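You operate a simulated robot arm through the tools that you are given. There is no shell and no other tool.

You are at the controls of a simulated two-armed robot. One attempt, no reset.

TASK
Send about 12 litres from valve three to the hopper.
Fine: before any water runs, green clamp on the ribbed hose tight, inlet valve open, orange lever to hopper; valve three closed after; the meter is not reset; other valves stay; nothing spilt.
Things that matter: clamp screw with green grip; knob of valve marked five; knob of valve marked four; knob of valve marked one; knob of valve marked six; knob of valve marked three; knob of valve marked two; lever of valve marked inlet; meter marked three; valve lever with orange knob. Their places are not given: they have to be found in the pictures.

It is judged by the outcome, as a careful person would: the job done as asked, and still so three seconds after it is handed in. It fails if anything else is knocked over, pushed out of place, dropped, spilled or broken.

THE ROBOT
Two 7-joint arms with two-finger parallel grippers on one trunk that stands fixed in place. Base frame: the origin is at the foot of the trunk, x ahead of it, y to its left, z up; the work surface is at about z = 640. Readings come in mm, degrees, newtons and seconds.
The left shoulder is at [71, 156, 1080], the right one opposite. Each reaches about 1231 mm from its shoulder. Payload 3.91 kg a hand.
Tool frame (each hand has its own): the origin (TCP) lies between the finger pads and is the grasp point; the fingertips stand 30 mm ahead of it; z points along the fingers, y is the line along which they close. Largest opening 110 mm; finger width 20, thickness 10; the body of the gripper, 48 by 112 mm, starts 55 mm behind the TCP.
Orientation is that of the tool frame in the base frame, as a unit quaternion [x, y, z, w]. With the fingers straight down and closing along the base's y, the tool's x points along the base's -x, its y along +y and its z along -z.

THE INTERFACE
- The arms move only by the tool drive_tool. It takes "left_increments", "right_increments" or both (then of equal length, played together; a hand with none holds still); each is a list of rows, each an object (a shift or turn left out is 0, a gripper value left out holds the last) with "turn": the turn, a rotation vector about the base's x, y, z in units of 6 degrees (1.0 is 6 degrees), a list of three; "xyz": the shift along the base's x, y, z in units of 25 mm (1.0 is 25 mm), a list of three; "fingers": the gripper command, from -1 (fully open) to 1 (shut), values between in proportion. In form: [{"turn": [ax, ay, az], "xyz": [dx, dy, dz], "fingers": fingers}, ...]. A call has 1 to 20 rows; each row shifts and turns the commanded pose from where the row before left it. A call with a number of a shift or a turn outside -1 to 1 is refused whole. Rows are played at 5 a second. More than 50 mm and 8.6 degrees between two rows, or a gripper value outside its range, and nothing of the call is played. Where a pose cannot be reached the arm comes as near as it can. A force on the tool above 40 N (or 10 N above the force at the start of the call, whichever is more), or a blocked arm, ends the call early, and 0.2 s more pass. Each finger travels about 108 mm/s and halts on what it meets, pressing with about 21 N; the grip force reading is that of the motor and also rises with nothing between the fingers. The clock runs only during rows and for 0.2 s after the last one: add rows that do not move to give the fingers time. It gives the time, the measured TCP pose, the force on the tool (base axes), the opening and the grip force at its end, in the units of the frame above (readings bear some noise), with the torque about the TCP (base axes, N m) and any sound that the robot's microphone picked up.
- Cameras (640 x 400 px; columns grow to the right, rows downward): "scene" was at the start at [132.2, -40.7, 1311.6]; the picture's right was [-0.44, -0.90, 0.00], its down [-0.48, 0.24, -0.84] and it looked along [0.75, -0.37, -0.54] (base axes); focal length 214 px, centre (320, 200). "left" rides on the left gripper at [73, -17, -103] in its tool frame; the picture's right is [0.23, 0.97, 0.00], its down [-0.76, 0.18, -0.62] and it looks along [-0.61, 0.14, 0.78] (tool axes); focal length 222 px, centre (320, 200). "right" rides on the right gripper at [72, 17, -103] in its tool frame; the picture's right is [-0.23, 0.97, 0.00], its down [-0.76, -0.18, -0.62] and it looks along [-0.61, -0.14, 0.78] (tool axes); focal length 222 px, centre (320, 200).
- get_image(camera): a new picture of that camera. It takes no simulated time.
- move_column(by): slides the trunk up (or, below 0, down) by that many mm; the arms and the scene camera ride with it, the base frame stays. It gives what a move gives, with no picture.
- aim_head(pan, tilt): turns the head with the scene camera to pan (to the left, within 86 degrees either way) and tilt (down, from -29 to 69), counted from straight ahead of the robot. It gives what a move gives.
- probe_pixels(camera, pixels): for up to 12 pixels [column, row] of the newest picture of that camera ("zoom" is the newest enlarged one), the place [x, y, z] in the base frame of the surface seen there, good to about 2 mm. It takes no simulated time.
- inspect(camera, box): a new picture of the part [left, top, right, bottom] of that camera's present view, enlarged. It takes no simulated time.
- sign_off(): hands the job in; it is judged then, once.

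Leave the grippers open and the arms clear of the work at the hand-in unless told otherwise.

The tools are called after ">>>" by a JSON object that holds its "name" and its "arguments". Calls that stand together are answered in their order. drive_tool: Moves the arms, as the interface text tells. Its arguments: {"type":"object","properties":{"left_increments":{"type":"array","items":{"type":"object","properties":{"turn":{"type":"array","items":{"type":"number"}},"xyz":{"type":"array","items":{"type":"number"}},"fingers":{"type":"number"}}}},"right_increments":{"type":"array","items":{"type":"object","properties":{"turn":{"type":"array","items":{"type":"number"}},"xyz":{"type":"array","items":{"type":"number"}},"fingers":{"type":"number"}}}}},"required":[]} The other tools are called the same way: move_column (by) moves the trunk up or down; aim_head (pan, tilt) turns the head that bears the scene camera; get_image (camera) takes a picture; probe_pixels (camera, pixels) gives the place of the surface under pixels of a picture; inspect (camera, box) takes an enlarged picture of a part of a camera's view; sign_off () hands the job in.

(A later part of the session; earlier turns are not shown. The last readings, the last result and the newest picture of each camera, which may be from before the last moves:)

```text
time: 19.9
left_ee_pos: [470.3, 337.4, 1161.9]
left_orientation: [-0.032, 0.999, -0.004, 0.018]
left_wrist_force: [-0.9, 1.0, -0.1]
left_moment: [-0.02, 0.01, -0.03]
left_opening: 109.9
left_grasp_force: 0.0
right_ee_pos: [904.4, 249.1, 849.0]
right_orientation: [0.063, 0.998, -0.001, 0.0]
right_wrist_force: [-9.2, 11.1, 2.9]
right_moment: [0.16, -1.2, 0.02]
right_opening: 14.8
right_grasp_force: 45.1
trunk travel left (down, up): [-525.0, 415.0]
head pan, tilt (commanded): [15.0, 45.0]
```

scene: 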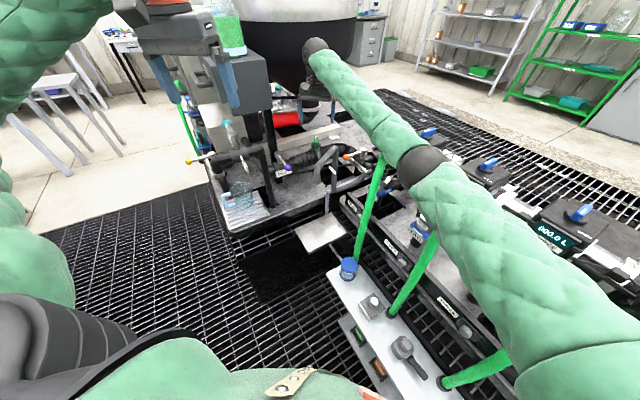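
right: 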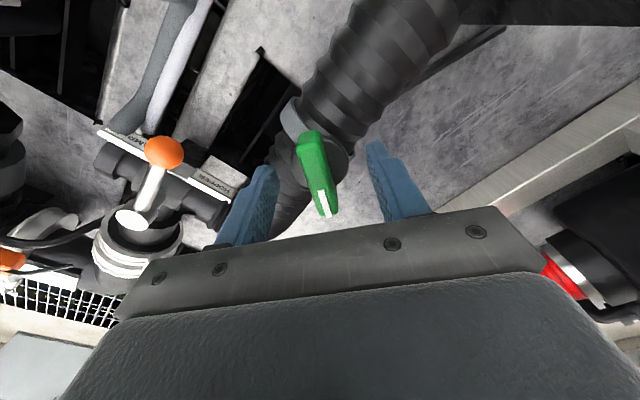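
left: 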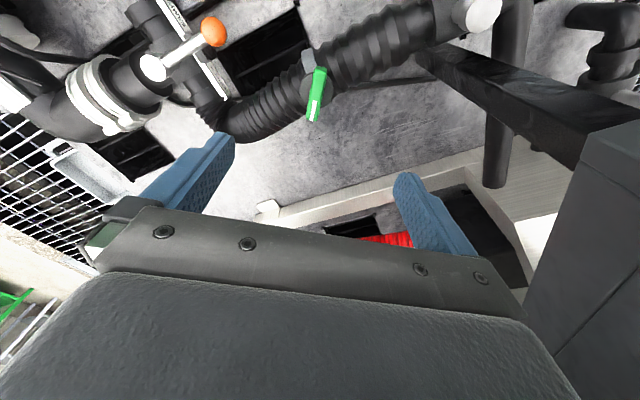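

Force dropped. I'll fine-correct and turn on clockwise another 30°.

>>> {"name": "drive_tool", "arguments": {"right_increments": [{"xyz": [-0.02, 0.04, 0], "turn": [0, 0, -1]}, {"turn": [0, 0, -1]}, {"turn": [0, 0, -1]}, {"turn": [0, 0, -1]}, {"turn": [0, 0, -1]}, {}]}}

>>> {"name": "inspect", "arguments": {"camera": "right", "box": [240, 80, 420, 240]}}

```text
time: 21.3
left_ee_pos: [471.5, 336.6, 1161.3]
left_orientation: [-0.032, 0.999, -0.004, 0.018]
left_wrist_force: [-0.1, 0.0, 0.6]
left_moment: [-0.03, 0.03, 0.0]
left_opening: 110.1
left_grasp_force: 0.1
right_ee_pos: [905.7, 250.8, 848.4]
right_orientation: [0.319, 0.948, -0.001, 0.0]
right_wrist_force: [-5.9, 11.7, -6.5]
right_moment: [0.64, 0.24, 0.0]
right_opening: 14.6
right_grasp_force: 44.7
trunk travel left (down, up): [-525.0, 415.0]
head pan, tilt (commanded): [15.0, 45.0]
```

```text
2.50 times, centred on (330, 160) of right
```

zoom: 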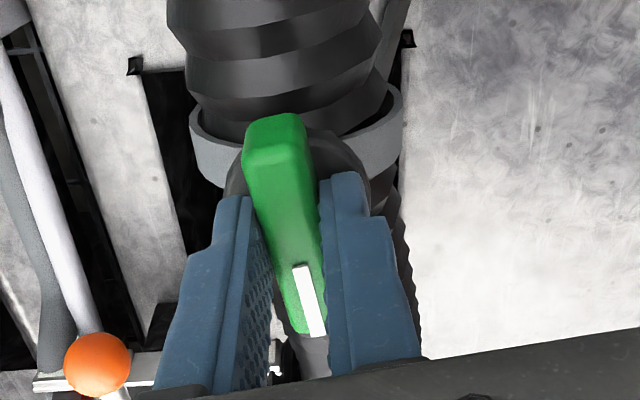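

The wing now points about -37°, still free, and the slight downward pull (-6.5 N) fits a screw going in. I'll continue clockwise.

>>> {"name": "drive_tool", "arguments": {"right_increments": [{"xyz": [0, 0.03, -0.02], "turn": [0, 0, -1]}, {"turn": [0, 0, -1]}, {"turn": [0, 0, -1]}, {"turn": [0, 0, -1]}, {"turn": [0, 0, -1]}, {"turn": [0, 0, -1]}, {"turn": [0, 0, -1]}, {}]}}

>>> {"name": "get_image", "arguments": {"camera": "right"}}

```text
time: 23.1
left_ee_pos: [470.8, 336.0, 1163.0]
left_orientation: [-0.032, 0.999, -0.004, 0.018]
left_wrist_force: [0.9, 0.4, 0.2]
left_moment: [0.02, -0.01, -0.02]
left_opening: 110.1
left_grasp_force: 0.1
right_ee_pos: [906.2, 251.3, 848.4]
right_orientation: [0.637, 0.771, 0.0, 0.001]
right_wrist_force: [14.0, 14.6, 11.1]
right_moment: [0.11, -0.18, 0.05]
right_opening: 14.8
right_grasp_force: 44.8
trunk travel left (down, up): [-525.0, 415.0]
head pan, tilt (commanded): [15.0, 45.0]
```

```text
taken
```

right: 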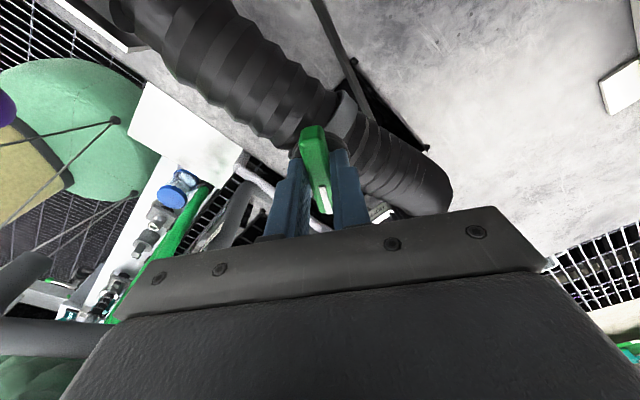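

Now at about -79°, still no real torque. The camera side of the hand stays clear of the cabinet. I'll continue clockwise.

>>> {"name": "drive_tool", "arguments": {"right_increments": [{"xyz": [0.03, 0.03, 0.02], "turn": [0, 0, -1]}, {"turn": [0, 0, -1]}, {"turn": [0, 0, -1]}, {"turn": [0, 0, -1]}, {"turn": [0, 0, -1]}, {"turn": [0, 0, -1]}, {"turn": [0, 0, -1]}, {}]}}

>>> {"name": "get_image", "arguments": {"camera": "right"}}

>>> {"name": "get_image", "arguments": {"camera": "scene"}}

```text
time: 24.7
left_ee_pos: [472.5, 338.0, 1160.8]
left_orientation: [-0.033, 0.999, -0.004, 0.016]
left_wrist_force: [-0.5, -0.6, -0.2]
left_moment: [-0.01, -0.01, -0.03]
left_opening: 110.1
left_grasp_force: 0.0
right_ee_pos: [909.4, 250.5, 849.5]
right_orientation: [0.868, 0.496, 0.0, 0.001]
right_wrist_force: [16.2, 9.0, -3.0]
right_moment: [0.25, -0.43, 0.01]
right_opening: 15.0
right_grasp_force: 45.2
trunk travel left (down, up): [-525.0, 415.0]
head pan, tilt (commanded): [15.0, 45.0]
stopped in row 8 (right hand): the force on the tool passed its limit at 41 N (the readings are from after the stop); the commanded pose is now the measured one
```

```text
taken
```

right: 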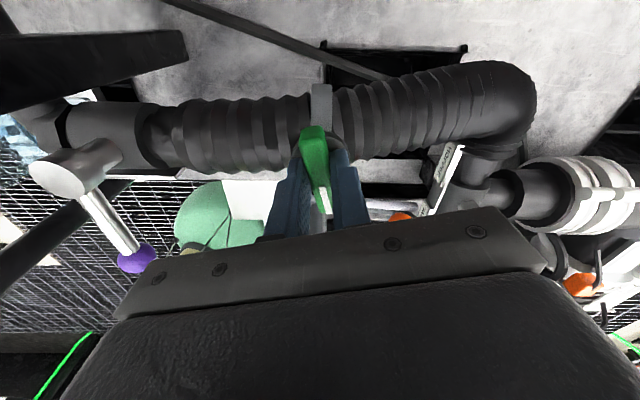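

```text
taken
```

scene: 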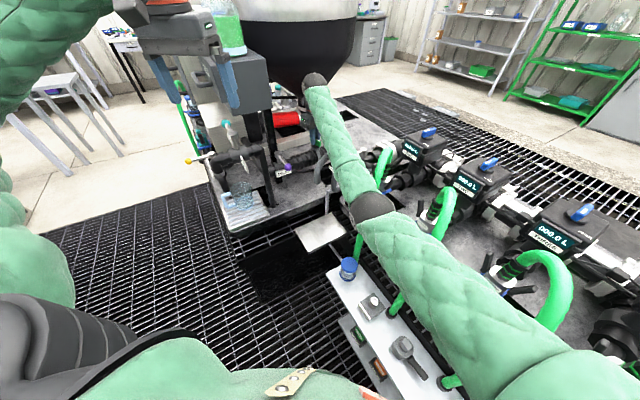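

About 127° turned so far; the call stopped on a side force (41 N). I'll check the arm's clearances and the wing in the grip.

>>> {"name": "inspect", "arguments": {"camera": "right", "box": [240, 80, 420, 240]}}

>>> {"name": "probe_pixels", "arguments": {"camera": "scene", "pixels": [[370, 205], [355, 215], [345, 160], [335, 190], [330, 130], [400, 240]]}}

>>> {"name": "inspect", "arguments": {"camera": "scene", "box": [260, 60, 420, 240]}}

```text
2.50 times, centred on (330, 160) of right
```

zoom: 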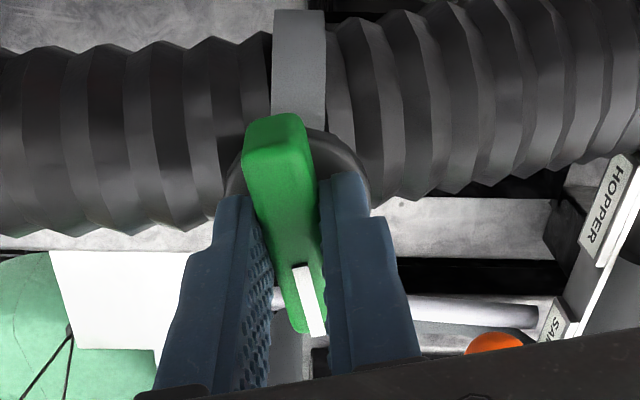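

```text
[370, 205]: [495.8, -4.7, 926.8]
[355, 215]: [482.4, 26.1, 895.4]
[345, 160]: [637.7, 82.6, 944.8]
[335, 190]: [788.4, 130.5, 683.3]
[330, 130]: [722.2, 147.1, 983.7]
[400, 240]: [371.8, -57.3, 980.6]
```

```text
2.22 times, centred on (340, 150) of scene
```

zoom: 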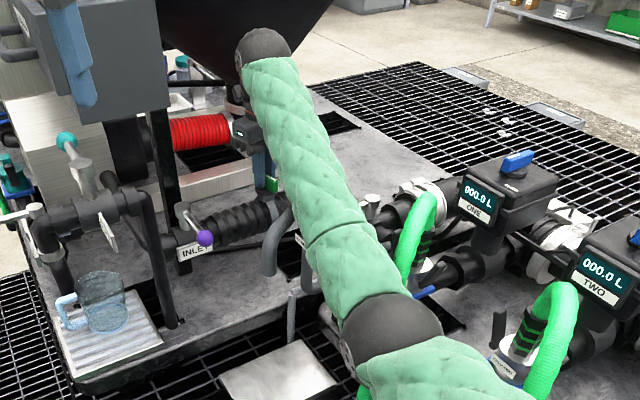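

The elbow has sunk as the hand yawed, and the forearm now passes just over the sample spout (top z≈901). I'll let go, lift straight up, and unwind the yaw to bring the elbow back up. Then I'll regrip the wing, which is symmetric, from the other side of the wrist range.

>>> {"name": "drive_tool", "arguments": {"right_increments": [{"fingers": -0.1}, {"fingers": -0.1}, {"fingers": -0.1}, {"xyz": [0, 0, 0.6], "fingers": -0.1}, {"xyz": [0, 0, 1], "fingers": -0.1}, {"xyz": [0, 0, 1], "fingers": -0.1}, {"xyz": [0, 0, 1], "fingers": -0.1}, {"xyz": [0, 0, 1], "fingers": -0.1}]}}

>>> {"name": "inspect", "arguments": {"camera": "scene", "box": [260, 60, 420, 240]}}

```text
time: 26.5
left_ee_pos: [470.1, 336.7, 1162.4]
left_orientation: [-0.032, 0.999, -0.003, 0.018]
left_wrist_force: [-0.5, 0.3, -0.5]
left_moment: [0.0, 0.0, -0.02]
left_opening: 110.1
left_grasp_force: 0.0
right_ee_pos: [906.0, 250.6, 965.2]
right_orientation: [0.869, 0.495, 0.0, 0.0]
right_wrist_force: [0.6, 0.1, -0.7]
right_moment: [0.01, -0.01, -0.01]
right_opening: 60.4
right_grasp_force: 0.1
trunk travel left (down, up): [-525.0, 415.0]
head pan, tilt (commanded): [15.0, 45.0]
```

```text
2.22 times, centred on (340, 150) of scene
```

zoom: 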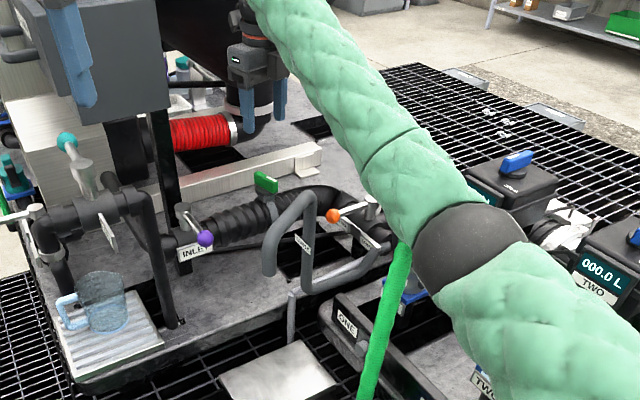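

The spout and pipes look untouched, and the green wing is now turned. I'll raise the trunk by 150 mm so that the elbows ride higher, then unwind the right hand's yaw.

>>> {"name": "move_column", "arguments": {"by": 150}}

>>> {"name": "drive_tool", "arguments": {"right_increments": [{"turn": [0, 0, 1]}, {"turn": [0, 0, 1]}, {"turn": [0, 0, 1]}, {"turn": [0, 0, 1]}, {"turn": [0, 0, 1]}, {"turn": [0, 0, 1]}, {"turn": [0, 0, 1]}, {"turn": [0, 0, 1]}, {"turn": [0, 0, 1]}, {"turn": [0, 0, 1]}, {"turn": [0, 0, 1]}, {"turn": [0, 0, 1]}, {"turn": [0, 0, 1]}, {"turn": [0, 0, 1]}, {"turn": [0, 0, 1]}, {"turn": [0, 0, 1]}, {"turn": [0, 0, 1]}, {"turn": [0, 0, 1]}, {"turn": [0, 0, 1]}, {"turn": [0, 0, 1]}]}}

>>> {"name": "get_image", "arguments": {"camera": "scene"}}

>>> {"name": "get_image", "arguments": {"camera": "right"}}

```text
time: 28.3
left_ee_pos: [470.9, 335.7, 1311.9]
left_orientation: [-0.033, 0.999, -0.003, 0.018]
left_wrist_force: [0.9, 0.5, 0.2]
left_moment: [-0.01, 0.0, 0.0]
left_opening: 109.9
left_grasp_force: 0.1
right_ee_pos: [908.0, 248.9, 1113.7]
right_orientation: [0.869, 0.495, 0.0, 0.0]
right_wrist_force: [-0.4, 0.2, -0.2]
right_moment: [0.0, -0.03, -0.02]
right_opening: 60.6
right_grasp_force: 0.0
trunk travel left (down, up): [-675.0, 265.0]
head pan, tilt (commanded): [15.0, 45.0]
```

```text
time: 32.5
left_ee_pos: [471.8, 336.4, 1312.6]
left_orientation: [-0.032, 0.999, -0.004, 0.018]
left_wrist_force: [-0.1, 0.4, 0.0]
left_moment: [-0.01, 0.02, 0.02]
left_opening: 110.0
left_grasp_force: 0.2
right_ee_pos: [907.0, 249.1, 1114.6]
right_orientation: [0.005, 1.0, 0.0, 0.0]
right_wrist_force: [-0.3, 0.9, 0.0]
right_moment: [0.01, 0.01, 0.03]
right_opening: 60.6
right_grasp_force: 0.1
trunk travel left (down, up): [-675.0, 265.0]
head pan, tilt (commanded): [15.0, 45.0]
```

```text
taken
```

scene: 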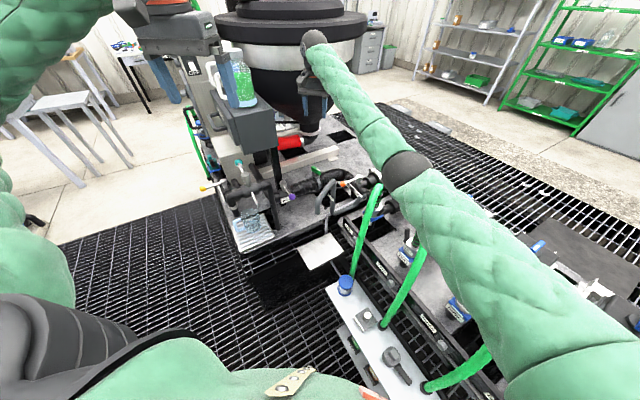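

```text
taken
```

right: 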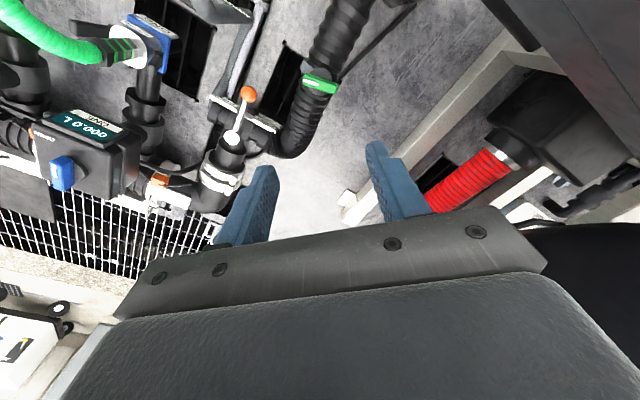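

Yaw is back to 0 and the elbow is high. I'll enlarge the clamp and probe its new direction.

>>> {"name": "inspect", "arguments": {"camera": "right", "box": [290, 55, 350, 115]}}

>>> {"name": "probe_pixels", "arguments": {"camera": "zoom", "pixels": [[240, 175], [270, 185], [300, 195], [340, 205], [380, 215], [410, 225], [350, 180], [280, 240], [310, 160]]}}

```text
6.67 times, centred on (320, 85) of right
```

zoom: 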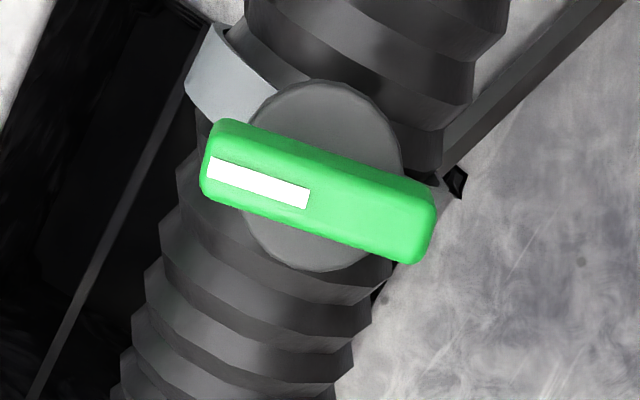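

```text
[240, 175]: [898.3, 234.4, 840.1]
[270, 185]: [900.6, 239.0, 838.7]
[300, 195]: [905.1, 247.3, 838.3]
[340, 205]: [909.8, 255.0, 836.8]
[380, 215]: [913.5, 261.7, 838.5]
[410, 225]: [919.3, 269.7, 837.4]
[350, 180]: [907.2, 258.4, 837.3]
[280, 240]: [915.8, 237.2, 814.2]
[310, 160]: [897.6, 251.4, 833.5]
```

The wing's white end now points at about -120°, centre near (906,250). I'll yaw the right hand +60° to line up with the wing and descend to about z 960.

>>> {"name": "drive_tool", "arguments": {"right_increments": [{"xyz": [0, 0, -0.6], "turn": [0, 0, 1]}, {"xyz": [0, 0, -0.6], "turn": [0, 0, 1]}, {"xyz": [0, 0, -0.6], "turn": [0, 0, 1]}, {"xyz": [0, 0, -0.6], "turn": [0, 0, 1]}, {"xyz": [0, 0, -0.6], "turn": [0, 0, 1]}, {"xyz": [0, 0, -0.6], "turn": [0, 0, 1]}, {"xyz": [0, 0, -0.6], "turn": [0, 0, 1]}, {"xyz": [0, 0, -0.6], "turn": [0, 0, 1]}, {"xyz": [0, 0, -0.6], "turn": [0, 0, 1]}, {"xyz": [0, 0, -0.6], "turn": [0, 0, 1]}]}}

>>> {"name": "get_image", "arguments": {"camera": "scene"}}

>>> {"name": "get_image", "arguments": {"camera": "right"}}

```text
time: 34.7
left_ee_pos: [472.1, 336.0, 1312.3]
left_orientation: [-0.032, 0.999, -0.004, 0.017]
left_wrist_force: [0.0, -0.1, 0.4]
left_moment: [-0.04, -0.02, -0.02]
left_opening: 110.0
left_grasp_force: 0.0
right_ee_pos: [907.1, 249.1, 963.4]
right_orientation: [-0.497, 0.868, 0.001, -0.001]
right_wrist_force: [-0.8, -0.2, -0.8]
right_moment: [0.01, -0.03, 0.04]
right_opening: 60.5
right_grasp_force: 0.0
trunk travel left (down, up): [-675.0, 265.0]
head pan, tilt (commanded): [15.0, 45.0]
```

```text
taken
```

scene: 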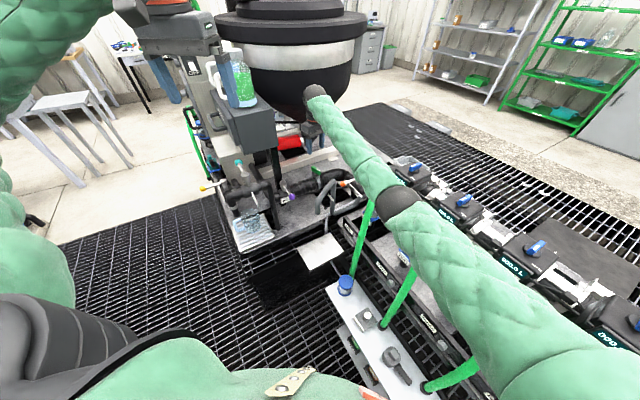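

```text
taken
```

right: 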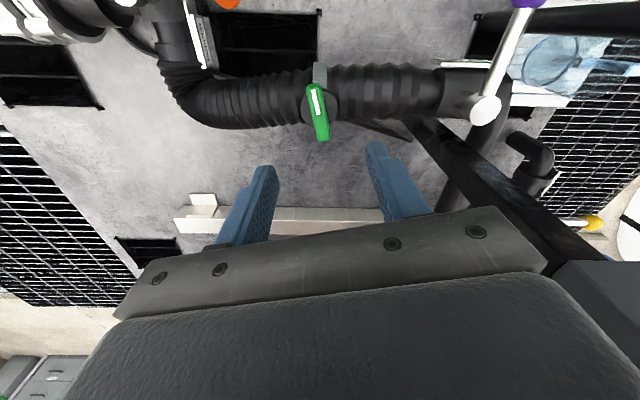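

Aligned. The wing sits midway between the fingers at column 318. Descending to z≈850 and closing.

>>> {"name": "drive_tool", "arguments": {"right_increments": [{"xyz": [-0.03, 0.03, -1], "fingers": -0.1}, {"xyz": [0, 0, -1], "fingers": -0.1}, {"xyz": [0, 0, -1], "fingers": -0.1}, {"xyz": [0, 0, -1], "fingers": -0.1}, {"xyz": [0, 0, -0.54], "fingers": -0.1}, {"fingers": -0.1}]}}

>>> {"name": "inspect", "arguments": {"camera": "right", "box": [240, 80, 420, 240]}}

```text
time: 36.1
left_ee_pos: [471.4, 336.0, 1312.5]
left_orientation: [-0.032, 0.999, -0.003, 0.018]
left_wrist_force: [-1.0, 0.3, 0.2]
left_moment: [-0.01, -0.03, -0.02]
left_opening: 110.0
left_grasp_force: 0.2
right_ee_pos: [904.9, 248.5, 851.4]
right_orientation: [-0.495, 0.869, 0.001, 0.0]
right_wrist_force: [-0.1, 0.4, 0.1]
right_moment: [0.01, 0.0, -0.04]
right_opening: 60.6
right_grasp_force: 0.0
trunk travel left (down, up): [-675.0, 265.0]
head pan, tilt (commanded): [15.0, 45.0]
```

```text
2.50 times, centred on (330, 160) of right
```

zoom: 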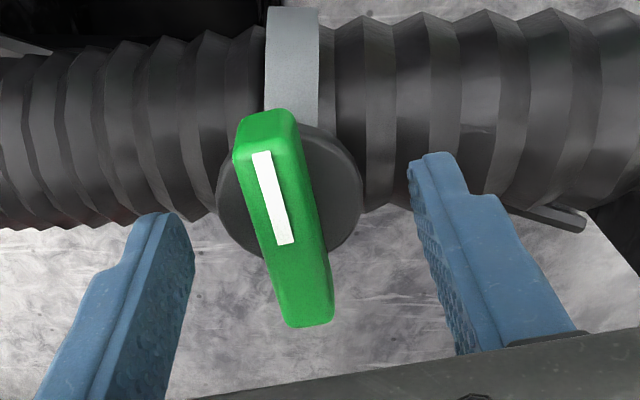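

Wing centred. Closing on it and turning clockwise in steps.

>>> {"name": "drive_tool", "arguments": {"right_increments": [{"fingers": 0.5}, {"fingers": 1}, {"fingers": 1}, {"fingers": 1}]}}

```text
time: 37.1
left_ee_pos: [472.9, 335.7, 1312.9]
left_orientation: [-0.031, 0.999, -0.004, 0.018]
left_wrist_force: [-0.3, -0.6, -0.8]
left_moment: [0.02, -0.01, -0.02]
left_opening: 109.7
left_grasp_force: 0.2
right_ee_pos: [907.8, 247.6, 851.3]
right_orientation: [-0.496, 0.868, 0.0, 0.0]
right_wrist_force: [19.4, -3.6, 5.3]
right_moment: [-0.68, -0.27, -0.02]
right_opening: 14.7
right_grasp_force: 45.4
trunk travel left (down, up): [-675.0, 265.0]
head pan, tilt (commanded): [15.0, 45.0]
```

Side force is 19 N toward +x, so the screw axis is a little farther. I'll shift 1.5 mm and turn clockwise 30°.

>>> {"name": "drive_tool", "arguments": {"right_increments": [{"xyz": [0.07, 0, 0]}, {"turn": [0, 0, -1]}, {"turn": [0, 0, -1]}, {"turn": [0, 0, -1]}, {"turn": [0, 0, -1]}, {"turn": [0, 0, -1]}, {}]}}

```text
time: 38.7
left_ee_pos: [470.7, 335.2, 1312.3]
left_orientation: [-0.032, 0.999, -0.004, 0.018]
left_wrist_force: [-0.7, -0.1, -0.3]
left_moment: [-0.05, 0.02, 0.03]
left_opening: 110.1
left_grasp_force: 0.2
right_ee_pos: [908.1, 249.1, 850.2]
right_orientation: [-0.253, 0.967, 0.001, -0.001]
right_wrist_force: [-1.4, -10.8, -7.9]
right_moment: [-0.3, -0.54, 1.15]
right_opening: 20.8
right_grasp_force: 45.0
trunk travel left (down, up): [-675.0, 265.0]
head pan, tilt (commanded): [15.0, 45.0]
```

The torque rose to 1.15 N m against the turn and the fingers spread to 20.8 mm. The screw has come hard against its stop. I'll look at it.

>>> {"name": "inspect", "arguments": {"camera": "right", "box": [240, 80, 420, 240]}}

```text
2.50 times, centred on (330, 160) of right
```

zoom: 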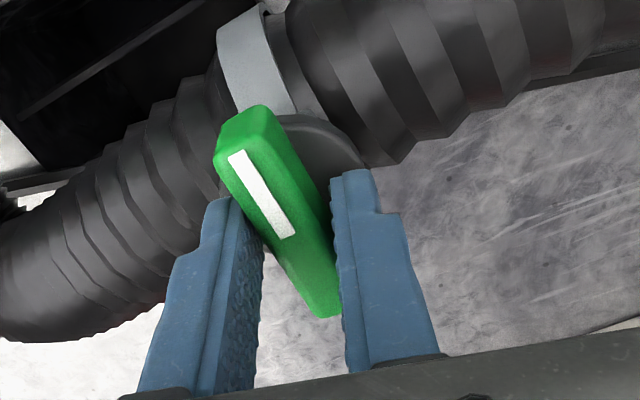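

The wing stopped turning while the hand went on about 15°. To confirm, I'll open, realign the hand to the wing, grip again and try a little more.

>>> {"name": "drive_tool", "arguments": {"right_increments": [{"fingers": 0.2}, {"fingers": 0.2}, {"turn": [0, 0, 1], "fingers": 0.2}, {"turn": [0, 0, 1], "fingers": 0.2}, {"turn": [0, 0, 0.3], "fingers": 0.2}, {"fingers": 0.2}]}}

>>> {"name": "inspect", "arguments": {"camera": "right", "box": [240, 80, 420, 240]}}

```text
time: 40.1
left_ee_pos: [471.6, 334.5, 1313.2]
left_orientation: [-0.031, 0.999, -0.005, 0.017]
left_wrist_force: [0.7, -0.5, -0.5]
left_moment: [-0.03, 0.0, 0.01]
left_opening: 110.2
left_grasp_force: 0.1
right_ee_pos: [908.0, 249.2, 851.3]
right_orientation: [-0.368, 0.93, 0.0, -0.001]
right_wrist_force: [-0.2, -0.2, 0.1]
right_moment: [0.01, 0.01, 0.02]
right_opening: 43.8
right_grasp_force: 0.1
trunk travel left (down, up): [-675.0, 265.0]
head pan, tilt (commanded): [15.0, 45.0]
```

```text
2.50 times, centred on (330, 160) of right
```

zoom: 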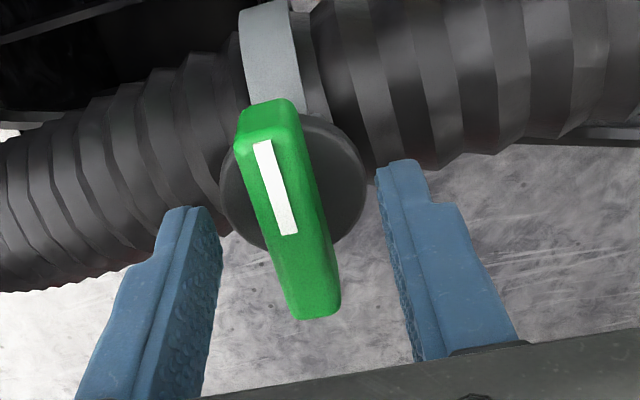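

The hand is realigned (yaw 43°). Gripping and trying 12° more clockwise.

>>> {"name": "drive_tool", "arguments": {"right_increments": [{"fingers": 0.6}, {"fingers": 1}, {"fingers": 1}, {"turn": [0, 0, -0.7]}, {"turn": [0, 0, -0.7]}, {"turn": [0, 0, 0]}]}}

>>> {"name": "inspect", "arguments": {"camera": "right", "box": [240, 80, 420, 240]}}

```text
time: 41.5
left_ee_pos: [471.9, 335.6, 1311.7]
left_orientation: [-0.033, 0.999, -0.003, 0.018]
left_wrist_force: [1.0, -0.4, 0.2]
left_moment: [0.02, -0.04, -0.01]
left_opening: 110.2
left_grasp_force: 0.0
right_ee_pos: [907.4, 249.6, 851.5]
right_orientation: [-0.299, 0.954, 0.002, -0.001]
right_wrist_force: [10.4, -3.6, 2.7]
right_moment: [-0.14, -0.67, 1.12]
right_opening: 18.1
right_grasp_force: 45.2
trunk travel left (down, up): [-675.0, 265.0]
head pan, tilt (commanded): [15.0, 45.0]
```

```text
2.50 times, centred on (330, 160) of right
```

zoom: 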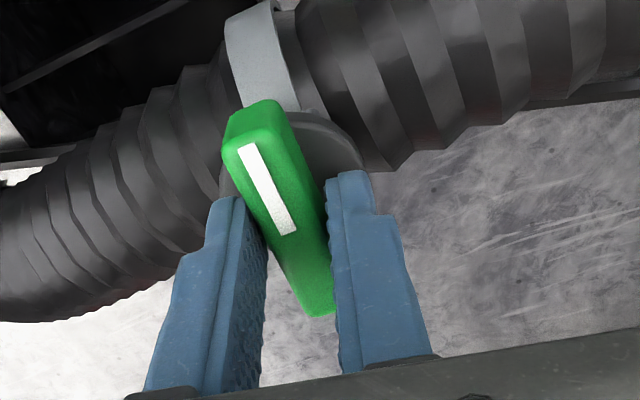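

Confirmed: the wing doesn't move any further and the torque is again 1.12 N m, so the clamp is at its stop. I'll let go and lift.

>>> {"name": "drive_tool", "arguments": {"right_increments": [{"turn": [0, 0, 0.8]}, {"fingers": 0}, {"fingers": -0.1}, {"fingers": -0.1}, {"xyz": [0, 0, 0.6], "fingers": -0.1}, {"xyz": [0, 0, 1], "fingers": -0.1}, {"xyz": [0, 0, 1], "fingers": -0.1}, {"xyz": [0, 0, 1], "fingers": -0.1}, {"xyz": [0, 0, 1], "fingers": -0.1}, {"xyz": [0, 0, 1], "fingers": -0.1}]}}

>>> {"name": "get_image", "arguments": {"camera": "right"}}

>>> {"name": "get_image", "arguments": {"camera": "scene"}}

```text
time: 43.7
left_ee_pos: [471.7, 336.1, 1312.8]
left_orientation: [-0.032, 0.999, -0.003, 0.018]
left_wrist_force: [-0.6, -0.5, 0.7]
left_moment: [-0.03, -0.07, 0.02]
left_opening: 110.0
left_grasp_force: 0.0
right_ee_pos: [909.0, 249.9, 991.1]
right_orientation: [-0.339, 0.941, 0.001, 0.0]
right_wrist_force: [0.6, 0.1, 0.0]
right_moment: [0.0, 0.01, 0.01]
right_opening: 60.3
right_grasp_force: 0.1
trunk travel left (down, up): [-675.0, 265.0]
head pan, tilt (commanded): [15.0, 45.0]
```

```text
taken
```

right: 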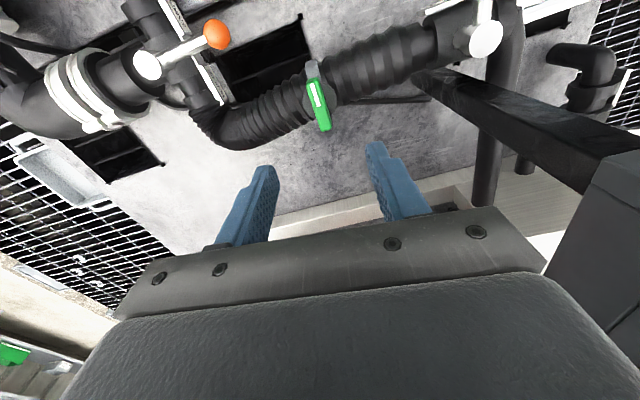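

```text
taken
```

scene: 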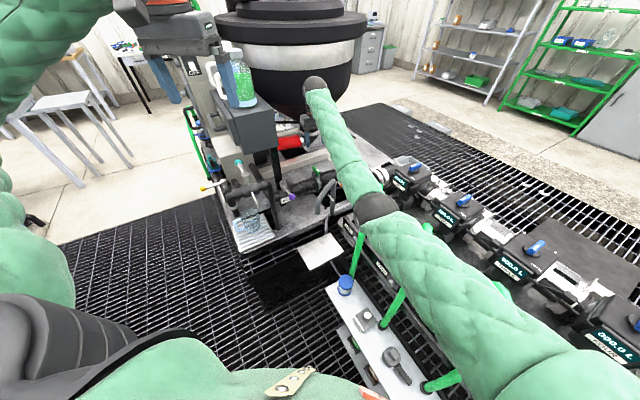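

The clamp stays put. Now the inlet lever. I'll enlarge it in the scene view and probe.

>>> {"name": "inspect", "arguments": {"camera": "scene", "box": [260, 160, 340, 220]}}

>>> {"name": "probe_pixels", "arguments": {"camera": "zoom", "pixels": [[250, 270], [190, 200], [220, 235], [265, 290], [440, 110], [445, 150], [180, 215], [520, 250], [560, 200], [590, 110], [560, 130], [500, 330]]}}

```text
6.67 times, centred on (300, 190) of scene
```

zoom: 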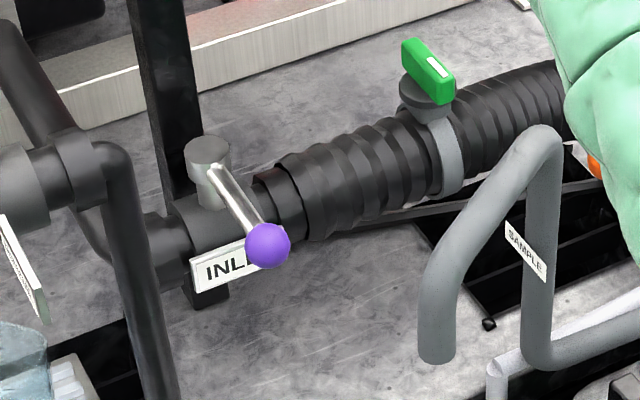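

```text
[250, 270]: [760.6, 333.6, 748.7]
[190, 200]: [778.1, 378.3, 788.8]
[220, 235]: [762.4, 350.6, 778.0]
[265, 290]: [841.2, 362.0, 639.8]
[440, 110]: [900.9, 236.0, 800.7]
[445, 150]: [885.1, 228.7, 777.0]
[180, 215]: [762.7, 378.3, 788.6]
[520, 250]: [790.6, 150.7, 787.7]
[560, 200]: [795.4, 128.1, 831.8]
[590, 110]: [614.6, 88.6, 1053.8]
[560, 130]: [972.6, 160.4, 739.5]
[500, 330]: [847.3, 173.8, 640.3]
```

>>> {"name": "probe_pixels", "arguments": {"camera": "zoom", "pixels": [[268, 245], [268, 232], [255, 245], [280, 245], [235, 195], [245, 210], [225, 178], [208, 145], [215, 160], [540, 140], [520, 150], [440, 260]]}}

```text
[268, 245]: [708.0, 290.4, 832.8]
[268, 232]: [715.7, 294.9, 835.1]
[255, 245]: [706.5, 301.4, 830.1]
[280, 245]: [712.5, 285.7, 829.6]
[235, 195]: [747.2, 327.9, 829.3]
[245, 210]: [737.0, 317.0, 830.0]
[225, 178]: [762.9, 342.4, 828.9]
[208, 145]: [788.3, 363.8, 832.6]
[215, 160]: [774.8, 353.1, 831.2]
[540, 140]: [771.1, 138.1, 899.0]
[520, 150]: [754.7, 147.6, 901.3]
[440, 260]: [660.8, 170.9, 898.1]
```

The inlet ball centre is near (715,295,826), its pivot near (786,364), and the lever is about 100 mm long at z≈828. Before going in with the hand I'll check the neighbouring teal valve and black pipes.

>>> {"name": "inspect", "arguments": {"camera": "scene", "box": [190, 140, 300, 250]}}

>>> {"name": "probe_pixels", "arguments": {"camera": "zoom", "pixels": [[295, 85], [310, 115], [330, 150], [275, 170], [380, 160], [410, 180], [420, 210], [430, 270], [380, 130], [450, 190], [300, 220], [130, 165]]}}

```text
3.64 times, centred on (245, 195) of scene
```

zoom: 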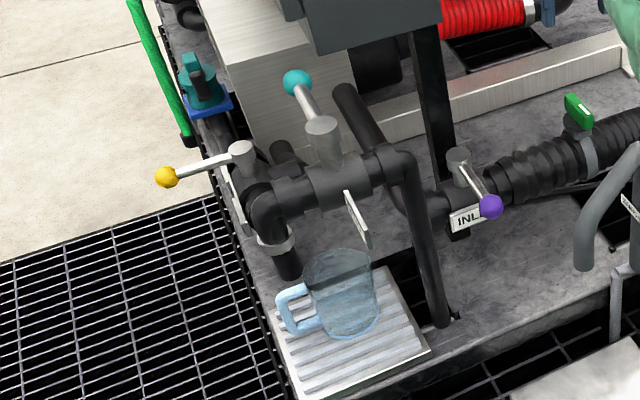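

```text
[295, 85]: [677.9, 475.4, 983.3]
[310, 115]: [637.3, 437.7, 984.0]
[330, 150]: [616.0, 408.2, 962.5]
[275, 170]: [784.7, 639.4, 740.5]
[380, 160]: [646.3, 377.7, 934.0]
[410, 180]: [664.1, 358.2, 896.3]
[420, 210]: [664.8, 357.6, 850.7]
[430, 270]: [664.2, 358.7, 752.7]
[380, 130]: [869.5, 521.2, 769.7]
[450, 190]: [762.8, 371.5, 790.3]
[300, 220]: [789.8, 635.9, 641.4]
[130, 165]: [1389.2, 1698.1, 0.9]
```

The teal pipe arch stands at (664,358), reaching z≈950, close to the inlet ball. I'll take the ball with the right hand yawed 60° and leaned about 18° away from that arch. First I'll go over above it at z≈1000, bowing away from the cabinet.

>>> {"name": "drive_tool", "arguments": {"right_increments": [{"xyz": [-0.87, -0.24, 0.08], "turn": [0, 0, 0.68]}, {"xyz": [-0.87, -0.24, 0.08], "turn": [0, 0, 0.68]}, {"xyz": [-0.87, -0.24, 0.08], "turn": [0, 0, 0.68]}, {"xyz": [-0.87, -0.24, 0.08], "turn": [0, 0, 0.68]}, {"xyz": [-0.87, -0.24, 0.08], "turn": [0, 0, 0.68]}, {"xyz": [-0.85, 0.75, 0], "turn": [0.375, 0.65, 0]}, {"xyz": [-0.85, 0.75, 0], "turn": [0.375, 0.65, 0]}, {"xyz": [-0.85, 0.75, 0], "turn": [0.375, 0.65, 0]}, {"xyz": [-0.85, 0.75, 0], "turn": [0.375, 0.65, 0]}, {}]}}

>>> {"name": "get_image", "arguments": {"camera": "right"}}

>>> {"name": "get_image", "arguments": {"camera": "scene"}}

```text
time: 45.9
left_ee_pos: [471.6, 335.1, 1312.9]
left_orientation: [-0.033, 0.999, -0.004, 0.018]
left_wrist_force: [-0.6, 1.2, 0.4]
left_moment: [0.0, -0.02, 0.0]
left_opening: 110.1
left_grasp_force: 0.2
right_ee_pos: [713.7, 295.5, 999.7]
right_orientation: [-0.494, 0.855, 0.136, -0.081]
right_wrist_force: [0.4, 0.2, -0.1]
right_moment: [0.01, -0.01, 0.01]
right_opening: 60.4
right_grasp_force: 0.0
trunk travel left (down, up): [-675.0, 265.0]
head pan, tilt (commanded): [15.0, 45.0]
```

```text
taken
```

right: 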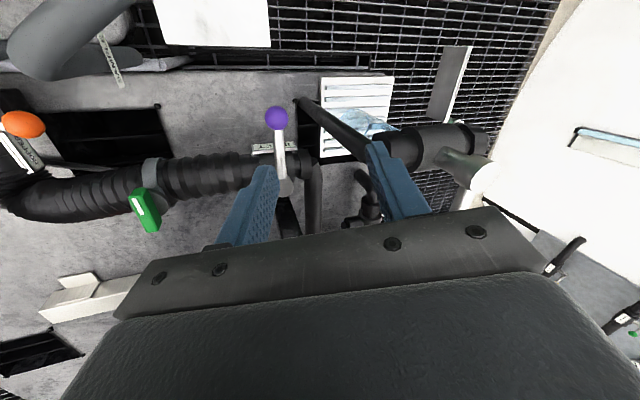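

```text
taken
```

scene: 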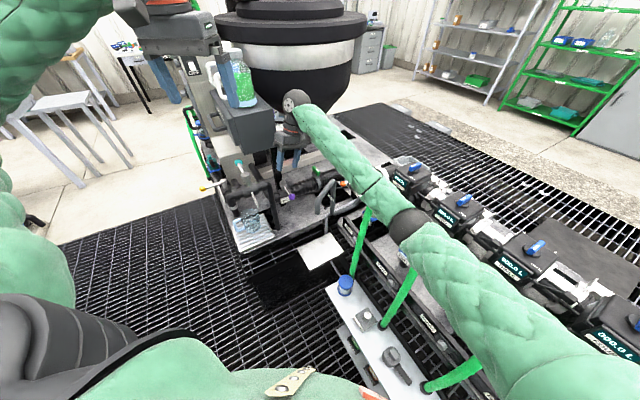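

The tilt is right (fingers lean toward the arch, the body away). I'll refine the ball and pivot positions from this camera.

>>> {"name": "inspect", "arguments": {"camera": "right", "box": [240, 90, 340, 220]}}

>>> {"name": "probe_pixels", "arguments": {"camera": "right", "pixels": [[275, 118], [279, 145], [281, 165], [285, 187], [350, 130], [380, 150], [415, 145], [460, 165], [310, 105]]}}

```text
3.08 times, centred on (290, 155) of right
```

zoom: 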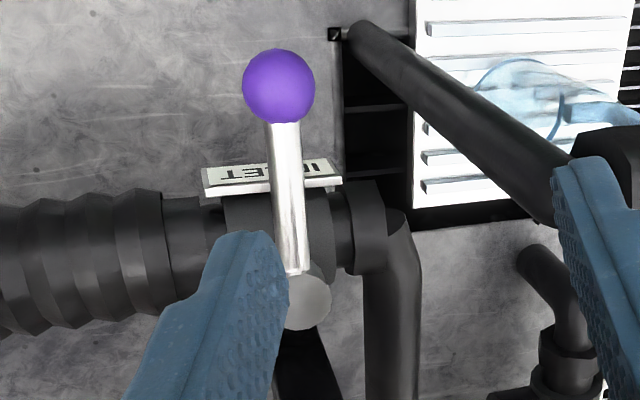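

```text
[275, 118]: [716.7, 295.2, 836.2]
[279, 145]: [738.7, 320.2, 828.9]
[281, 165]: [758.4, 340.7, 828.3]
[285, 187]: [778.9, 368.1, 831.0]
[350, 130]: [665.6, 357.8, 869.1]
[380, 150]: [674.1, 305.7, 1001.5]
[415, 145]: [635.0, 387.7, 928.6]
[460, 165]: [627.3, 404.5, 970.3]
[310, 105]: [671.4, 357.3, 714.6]
```

Ball centre ≈(716,296,824), pivot ≈(781,365), arm ≈95 mm. Descending over the ball in two stages, first to z≈875.

>>> {"name": "drive_tool", "arguments": {"right_increments": [{"xyz": [0.2, -0.06, -0.8], "fingers": -0.1}, {"xyz": [0, 0, -0.95], "fingers": -0.1}, {"xyz": [0, 0, -0.95], "fingers": -0.1}, {"xyz": [0, 0, -0.95], "fingers": -0.1}, {"xyz": [0, 0, -0.8], "fingers": -0.1}, {"xyz": [0, 0, -0.55], "fingers": -0.1}, {"fingers": -0.1}]}}

>>> {"name": "get_image", "arguments": {"camera": "right"}}

>>> {"name": "inspect", "arguments": {"camera": "scene", "box": [200, 80, 400, 240]}}

```text
time: 47.5
left_ee_pos: [471.2, 335.9, 1312.9]
left_orientation: [-0.033, 0.999, -0.004, 0.017]
left_wrist_force: [-0.2, 0.1, -0.1]
left_moment: [-0.01, 0.0, -0.03]
left_opening: 110.1
left_grasp_force: 0.2
right_ee_pos: [717.9, 293.0, 874.2]
right_orientation: [-0.495, 0.855, 0.135, -0.079]
right_wrist_force: [-0.4, 0.8, 0.5]
right_moment: [0.03, -0.04, -0.05]
right_opening: 60.5
right_grasp_force: 0.0
trunk travel left (down, up): [-675.0, 265.0]
head pan, tilt (commanded): [15.0, 45.0]
```

```text
taken
```

right: 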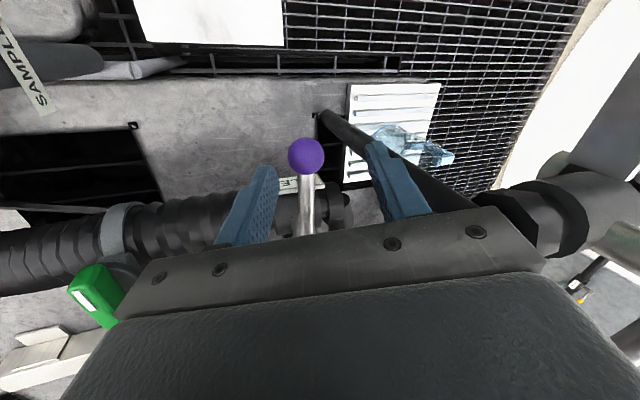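

```text
2.50 times, centred on (300, 160) of scene
```

zoom: 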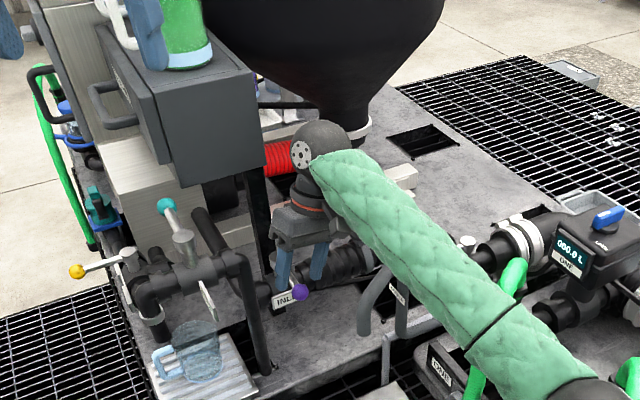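

The ball is centred between the fingers. I'll check forearm height over the sample spout before the last descent.

>>> {"name": "probe_pixels", "arguments": {"camera": "zoom", "pixels": [[350, 210], [380, 260], [420, 300], [460, 340], [400, 240], [440, 280], [320, 150], [540, 390]]}}

```text
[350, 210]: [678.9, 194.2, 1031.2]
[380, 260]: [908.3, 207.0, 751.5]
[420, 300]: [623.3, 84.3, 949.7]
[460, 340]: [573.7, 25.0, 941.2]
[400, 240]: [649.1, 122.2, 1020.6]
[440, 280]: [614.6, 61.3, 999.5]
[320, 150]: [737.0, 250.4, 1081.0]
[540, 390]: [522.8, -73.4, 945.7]
```

Forearm bottom clears the spout by about 70 mm now. I'll descend the last 40 mm and close gently on the ball.

>>> {"name": "drive_tool", "arguments": {"right_increments": [{"xyz": [0, 0, -0.8], "fingers": -0.1}, {"xyz": [0.02, 0.02, -0.8], "fingers": -0.1}, {"fingers": 0.2}, {"fingers": 0.5}, {"fingers": 0.8}, {"fingers": 1}]}}

>>> {"name": "get_image", "arguments": {"camera": "right"}}

>>> {"name": "inspect", "arguments": {"camera": "scene", "box": [200, 80, 400, 240]}}

```text
time: 48.9
left_ee_pos: [471.1, 337.1, 1311.0]
left_orientation: [-0.031, 0.999, -0.004, 0.017]
left_wrist_force: [-0.2, 0.2, 0.2]
left_moment: [0.01, 0.03, 0.0]
left_opening: 110.2
left_grasp_force: 0.1
right_ee_pos: [717.4, 293.5, 834.9]
right_orientation: [-0.494, 0.855, 0.137, -0.079]
right_wrist_force: [0.6, -0.5, 0.6]
right_moment: [0.02, -0.03, -0.03]
right_opening: 28.1
right_grasp_force: 44.9
trunk travel left (down, up): [-675.0, 265.0]
head pan, tilt (commanded): [15.0, 45.0]
```

```text
taken
```

right: 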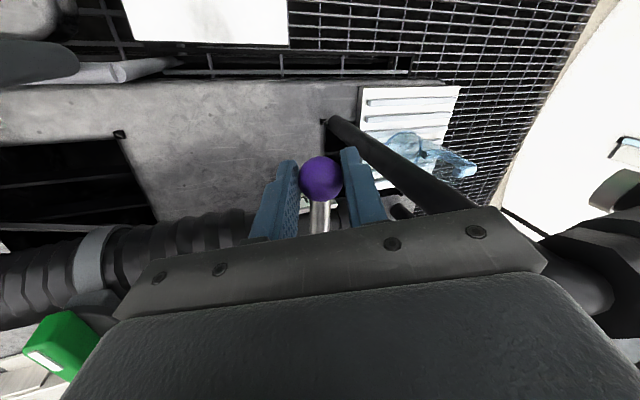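

```text
2.50 times, centred on (300, 160) of scene
```

zoom: 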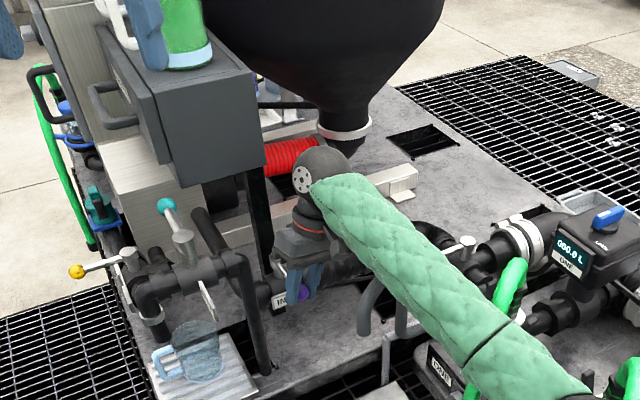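

The ball is held (28 mm) with no side load. I'll try the first 12° counterclockwise along the arc about the pivot.

>>> {"name": "drive_tool", "arguments": {"right_increments": [{"xyz": [0.312, -0.248, 0], "turn": [0, 0, 0.6]}, {"xyz": [0.336, -0.216, 0], "turn": [0, 0, 0.6]}, {}]}}

>>> {"name": "get_image", "arguments": {"camera": "right"}}

```text
time: 49.7
left_ee_pos: [471.5, 336.7, 1312.9]
left_orientation: [-0.033, 0.999, -0.004, 0.018]
left_wrist_force: [0.3, 0.5, 0.7]
left_moment: [0.02, 0.0, 0.0]
left_opening: 110.3
left_grasp_force: 0.1
right_ee_pos: [733.2, 282.3, 835.6]
right_orientation: [-0.547, 0.822, 0.13, -0.088]
right_wrist_force: [-7.9, -1.0, -1.8]
right_moment: [-0.78, 0.27, 0.5]
right_opening: 28.2
right_grasp_force: 45.1
trunk travel left (down, up): [-675.0, 265.0]
head pan, tilt (commanded): [15.0, 45.0]
```

```text
taken
```

right: 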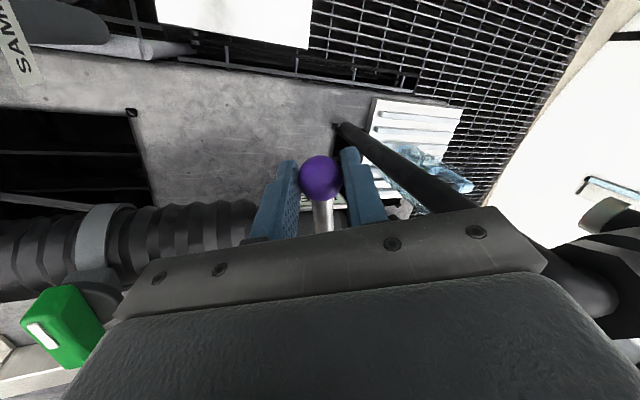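

The lever moves freely counterclockwise (8 N). I'll carry on along the arc by another 36° and check.

>>> {"name": "drive_tool", "arguments": {"right_increments": [{"xyz": [0.356, -0.18, 0], "turn": [0, 0, 0.6]}, {"xyz": [0.376, -0.144, 0], "turn": [0, 0, 0.6]}, {"xyz": [0.388, -0.1, 0], "turn": [0, 0, 0.6]}, {"xyz": [0.396, -0.06, 0], "turn": [0, 0, 0.6]}, {"xyz": [0.4, -0.02, 0], "turn": [0, 0, 0.6]}, {"xyz": [0.4, 0.024, 0], "turn": [0, 0, 0.6]}, {}]}}

>>> {"name": "get_image", "arguments": {"camera": "right"}}

>>> {"name": "inspect", "arguments": {"camera": "scene", "box": [200, 80, 400, 240]}}

```text
time: 51.3
left_ee_pos: [470.6, 336.9, 1312.8]
left_orientation: [-0.033, 0.999, -0.004, 0.018]
left_wrist_force: [0.8, -0.6, -0.6]
left_moment: [0.0, 0.01, -0.01]
left_opening: 110.1
left_grasp_force: 0.1
right_ee_pos: [793.1, 269.6, 835.5]
right_orientation: [-0.692, 0.705, 0.111, -0.109]
right_wrist_force: [-4.0, 3.7, 0.4]
right_moment: [-0.58, 0.02, 0.28]
right_opening: 28.4
right_grasp_force: 44.5
trunk travel left (down, up): [-675.0, 265.0]
head pan, tilt (commanded): [15.0, 45.0]
```

```text
taken
```

right: 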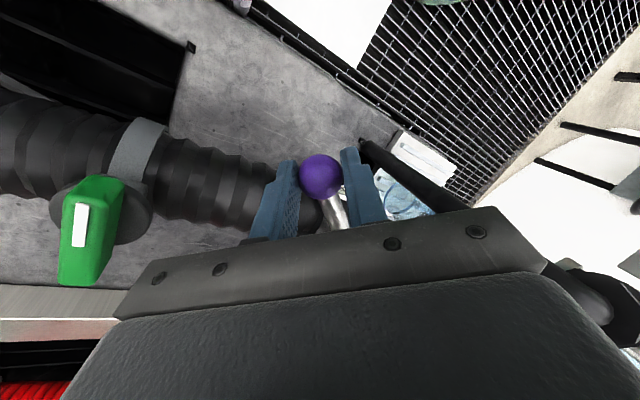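

```text
2.50 times, centred on (300, 160) of scene
```

zoom: 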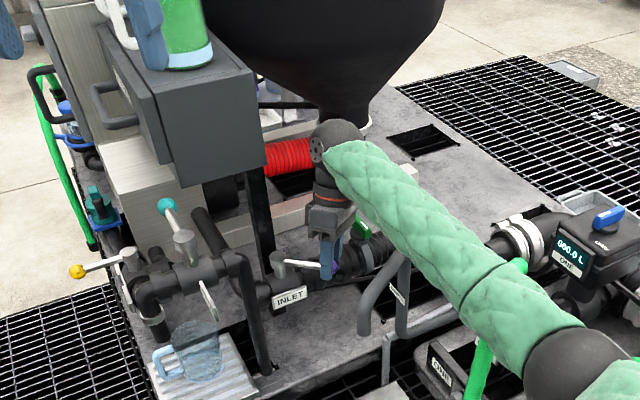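

Going well. I'll finish the arc (about 42° more) while straightening the hand's lean, to keep clear of the cabinet corner.

>>> {"name": "drive_tool", "arguments": {"right_increments": [{"xyz": [0.396, 0.064, 0], "turn": [0.06, -0.35, 0.7]}, {"xyz": [0.384, 0.104, 0], "turn": [0.07, -0.35, 0.7]}, {"xyz": [0.376, 0.148, 0], "turn": [0.08, -0.35, 0.7]}, {"xyz": [0.356, 0.184, 0], "turn": [0.1, -0.35, 0.7]}, {}]}}

>>> {"name": "get_image", "arguments": {"camera": "right"}}

>>> {"name": "inspect", "arguments": {"camera": "scene", "box": [200, 80, 400, 240]}}

```text
time: 52.5
left_ee_pos: [470.3, 336.7, 1312.1]
left_orientation: [-0.032, 0.999, -0.004, 0.017]
left_wrist_force: [-1.2, -0.5, -0.6]
left_moment: [0.0, 0.0, 0.0]
left_opening: 109.9
left_grasp_force: 0.0
right_ee_pos: [829.1, 282.3, 836.5]
right_orientation: [0.795, -0.6, -0.054, 0.062]
right_wrist_force: [-5.4, 1.7, 9.8]
right_moment: [-0.55, -0.13, 0.37]
right_opening: 28.6
right_grasp_force: 45.0
trunk travel left (down, up): [-675.0, 265.0]
head pan, tilt (commanded): [15.0, 45.0]
```

```text
taken
```

right: 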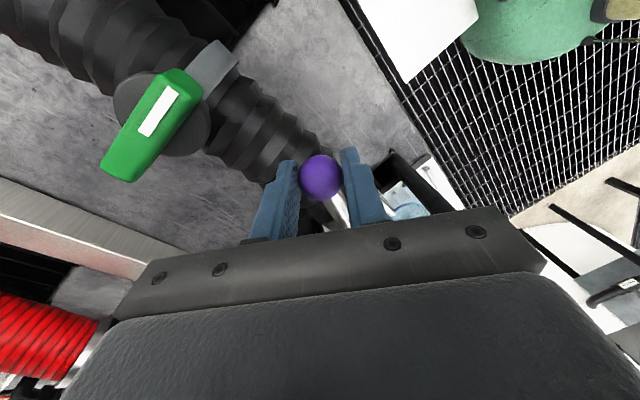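

```text
2.50 times, centred on (300, 160) of scene
```

zoom: 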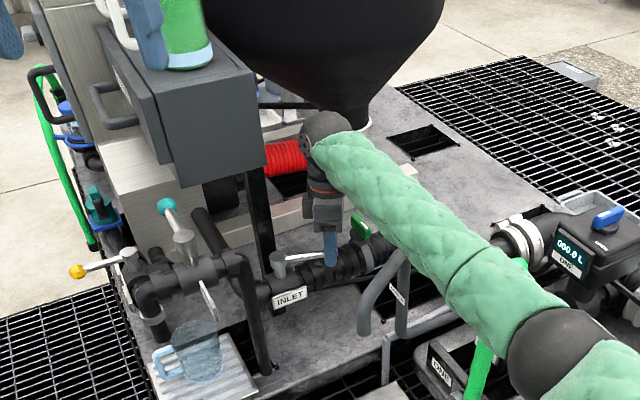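

The lever is at about -60°; the pipe lies at -44°. I'll carry on the last 18°.

>>> {"name": "drive_tool", "arguments": {"right_increments": [{"xyz": [0.336, 0.22, -0.02], "turn": [0.12, -0.35, 0.7]}, {"xyz": [0.308, 0.252, -0.02], "turn": [0.14, -0.35, 0.7]}, {"xyz": [0.284, 0.284, 0], "turn": [0.15, -0.35, 0.7]}, {}]}}

>>> {"name": "get_image", "arguments": {"camera": "right"}}

>>> {"name": "inspect", "arguments": {"camera": "scene", "box": [240, 120, 360, 220]}}

```text
time: 53.2
left_ee_pos: [470.1, 334.3, 1312.8]
left_orientation: [-0.031, 0.999, -0.003, 0.019]
left_wrist_force: [0.1, 0.1, 0.2]
left_moment: [0.03, 0.01, -0.01]
left_opening: 110.1
left_grasp_force: 0.0
right_ee_pos: [849.1, 298.2, 835.1]
right_orientation: [0.854, -0.52, -0.022, 0.025]
right_wrist_force: [-21.2, -10.3, 13.5]
right_moment: [-1.12, 0.19, 0.21]
right_opening: 28.4
right_grasp_force: 45.1
trunk travel left (down, up): [-675.0, 265.0]
head pan, tilt (commanded): [15.0, 45.0]
stopped in row 3 (right hand): the force on the tool passed its limit at 60 N (the readings are from after the stop); the commanded pose is now the measured one
```

```text
taken
```

right: 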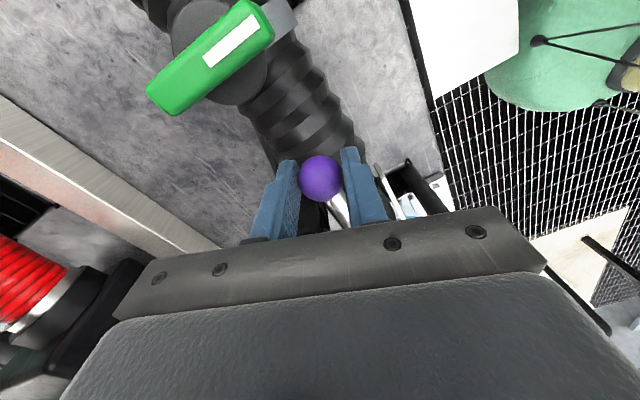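

```text
4.00 times, centred on (300, 170) of scene
```

zoom: 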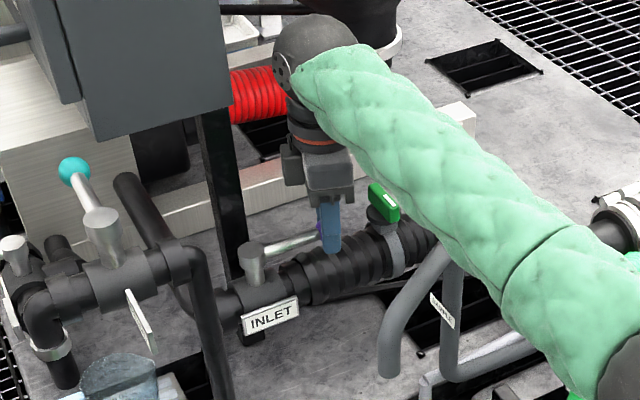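

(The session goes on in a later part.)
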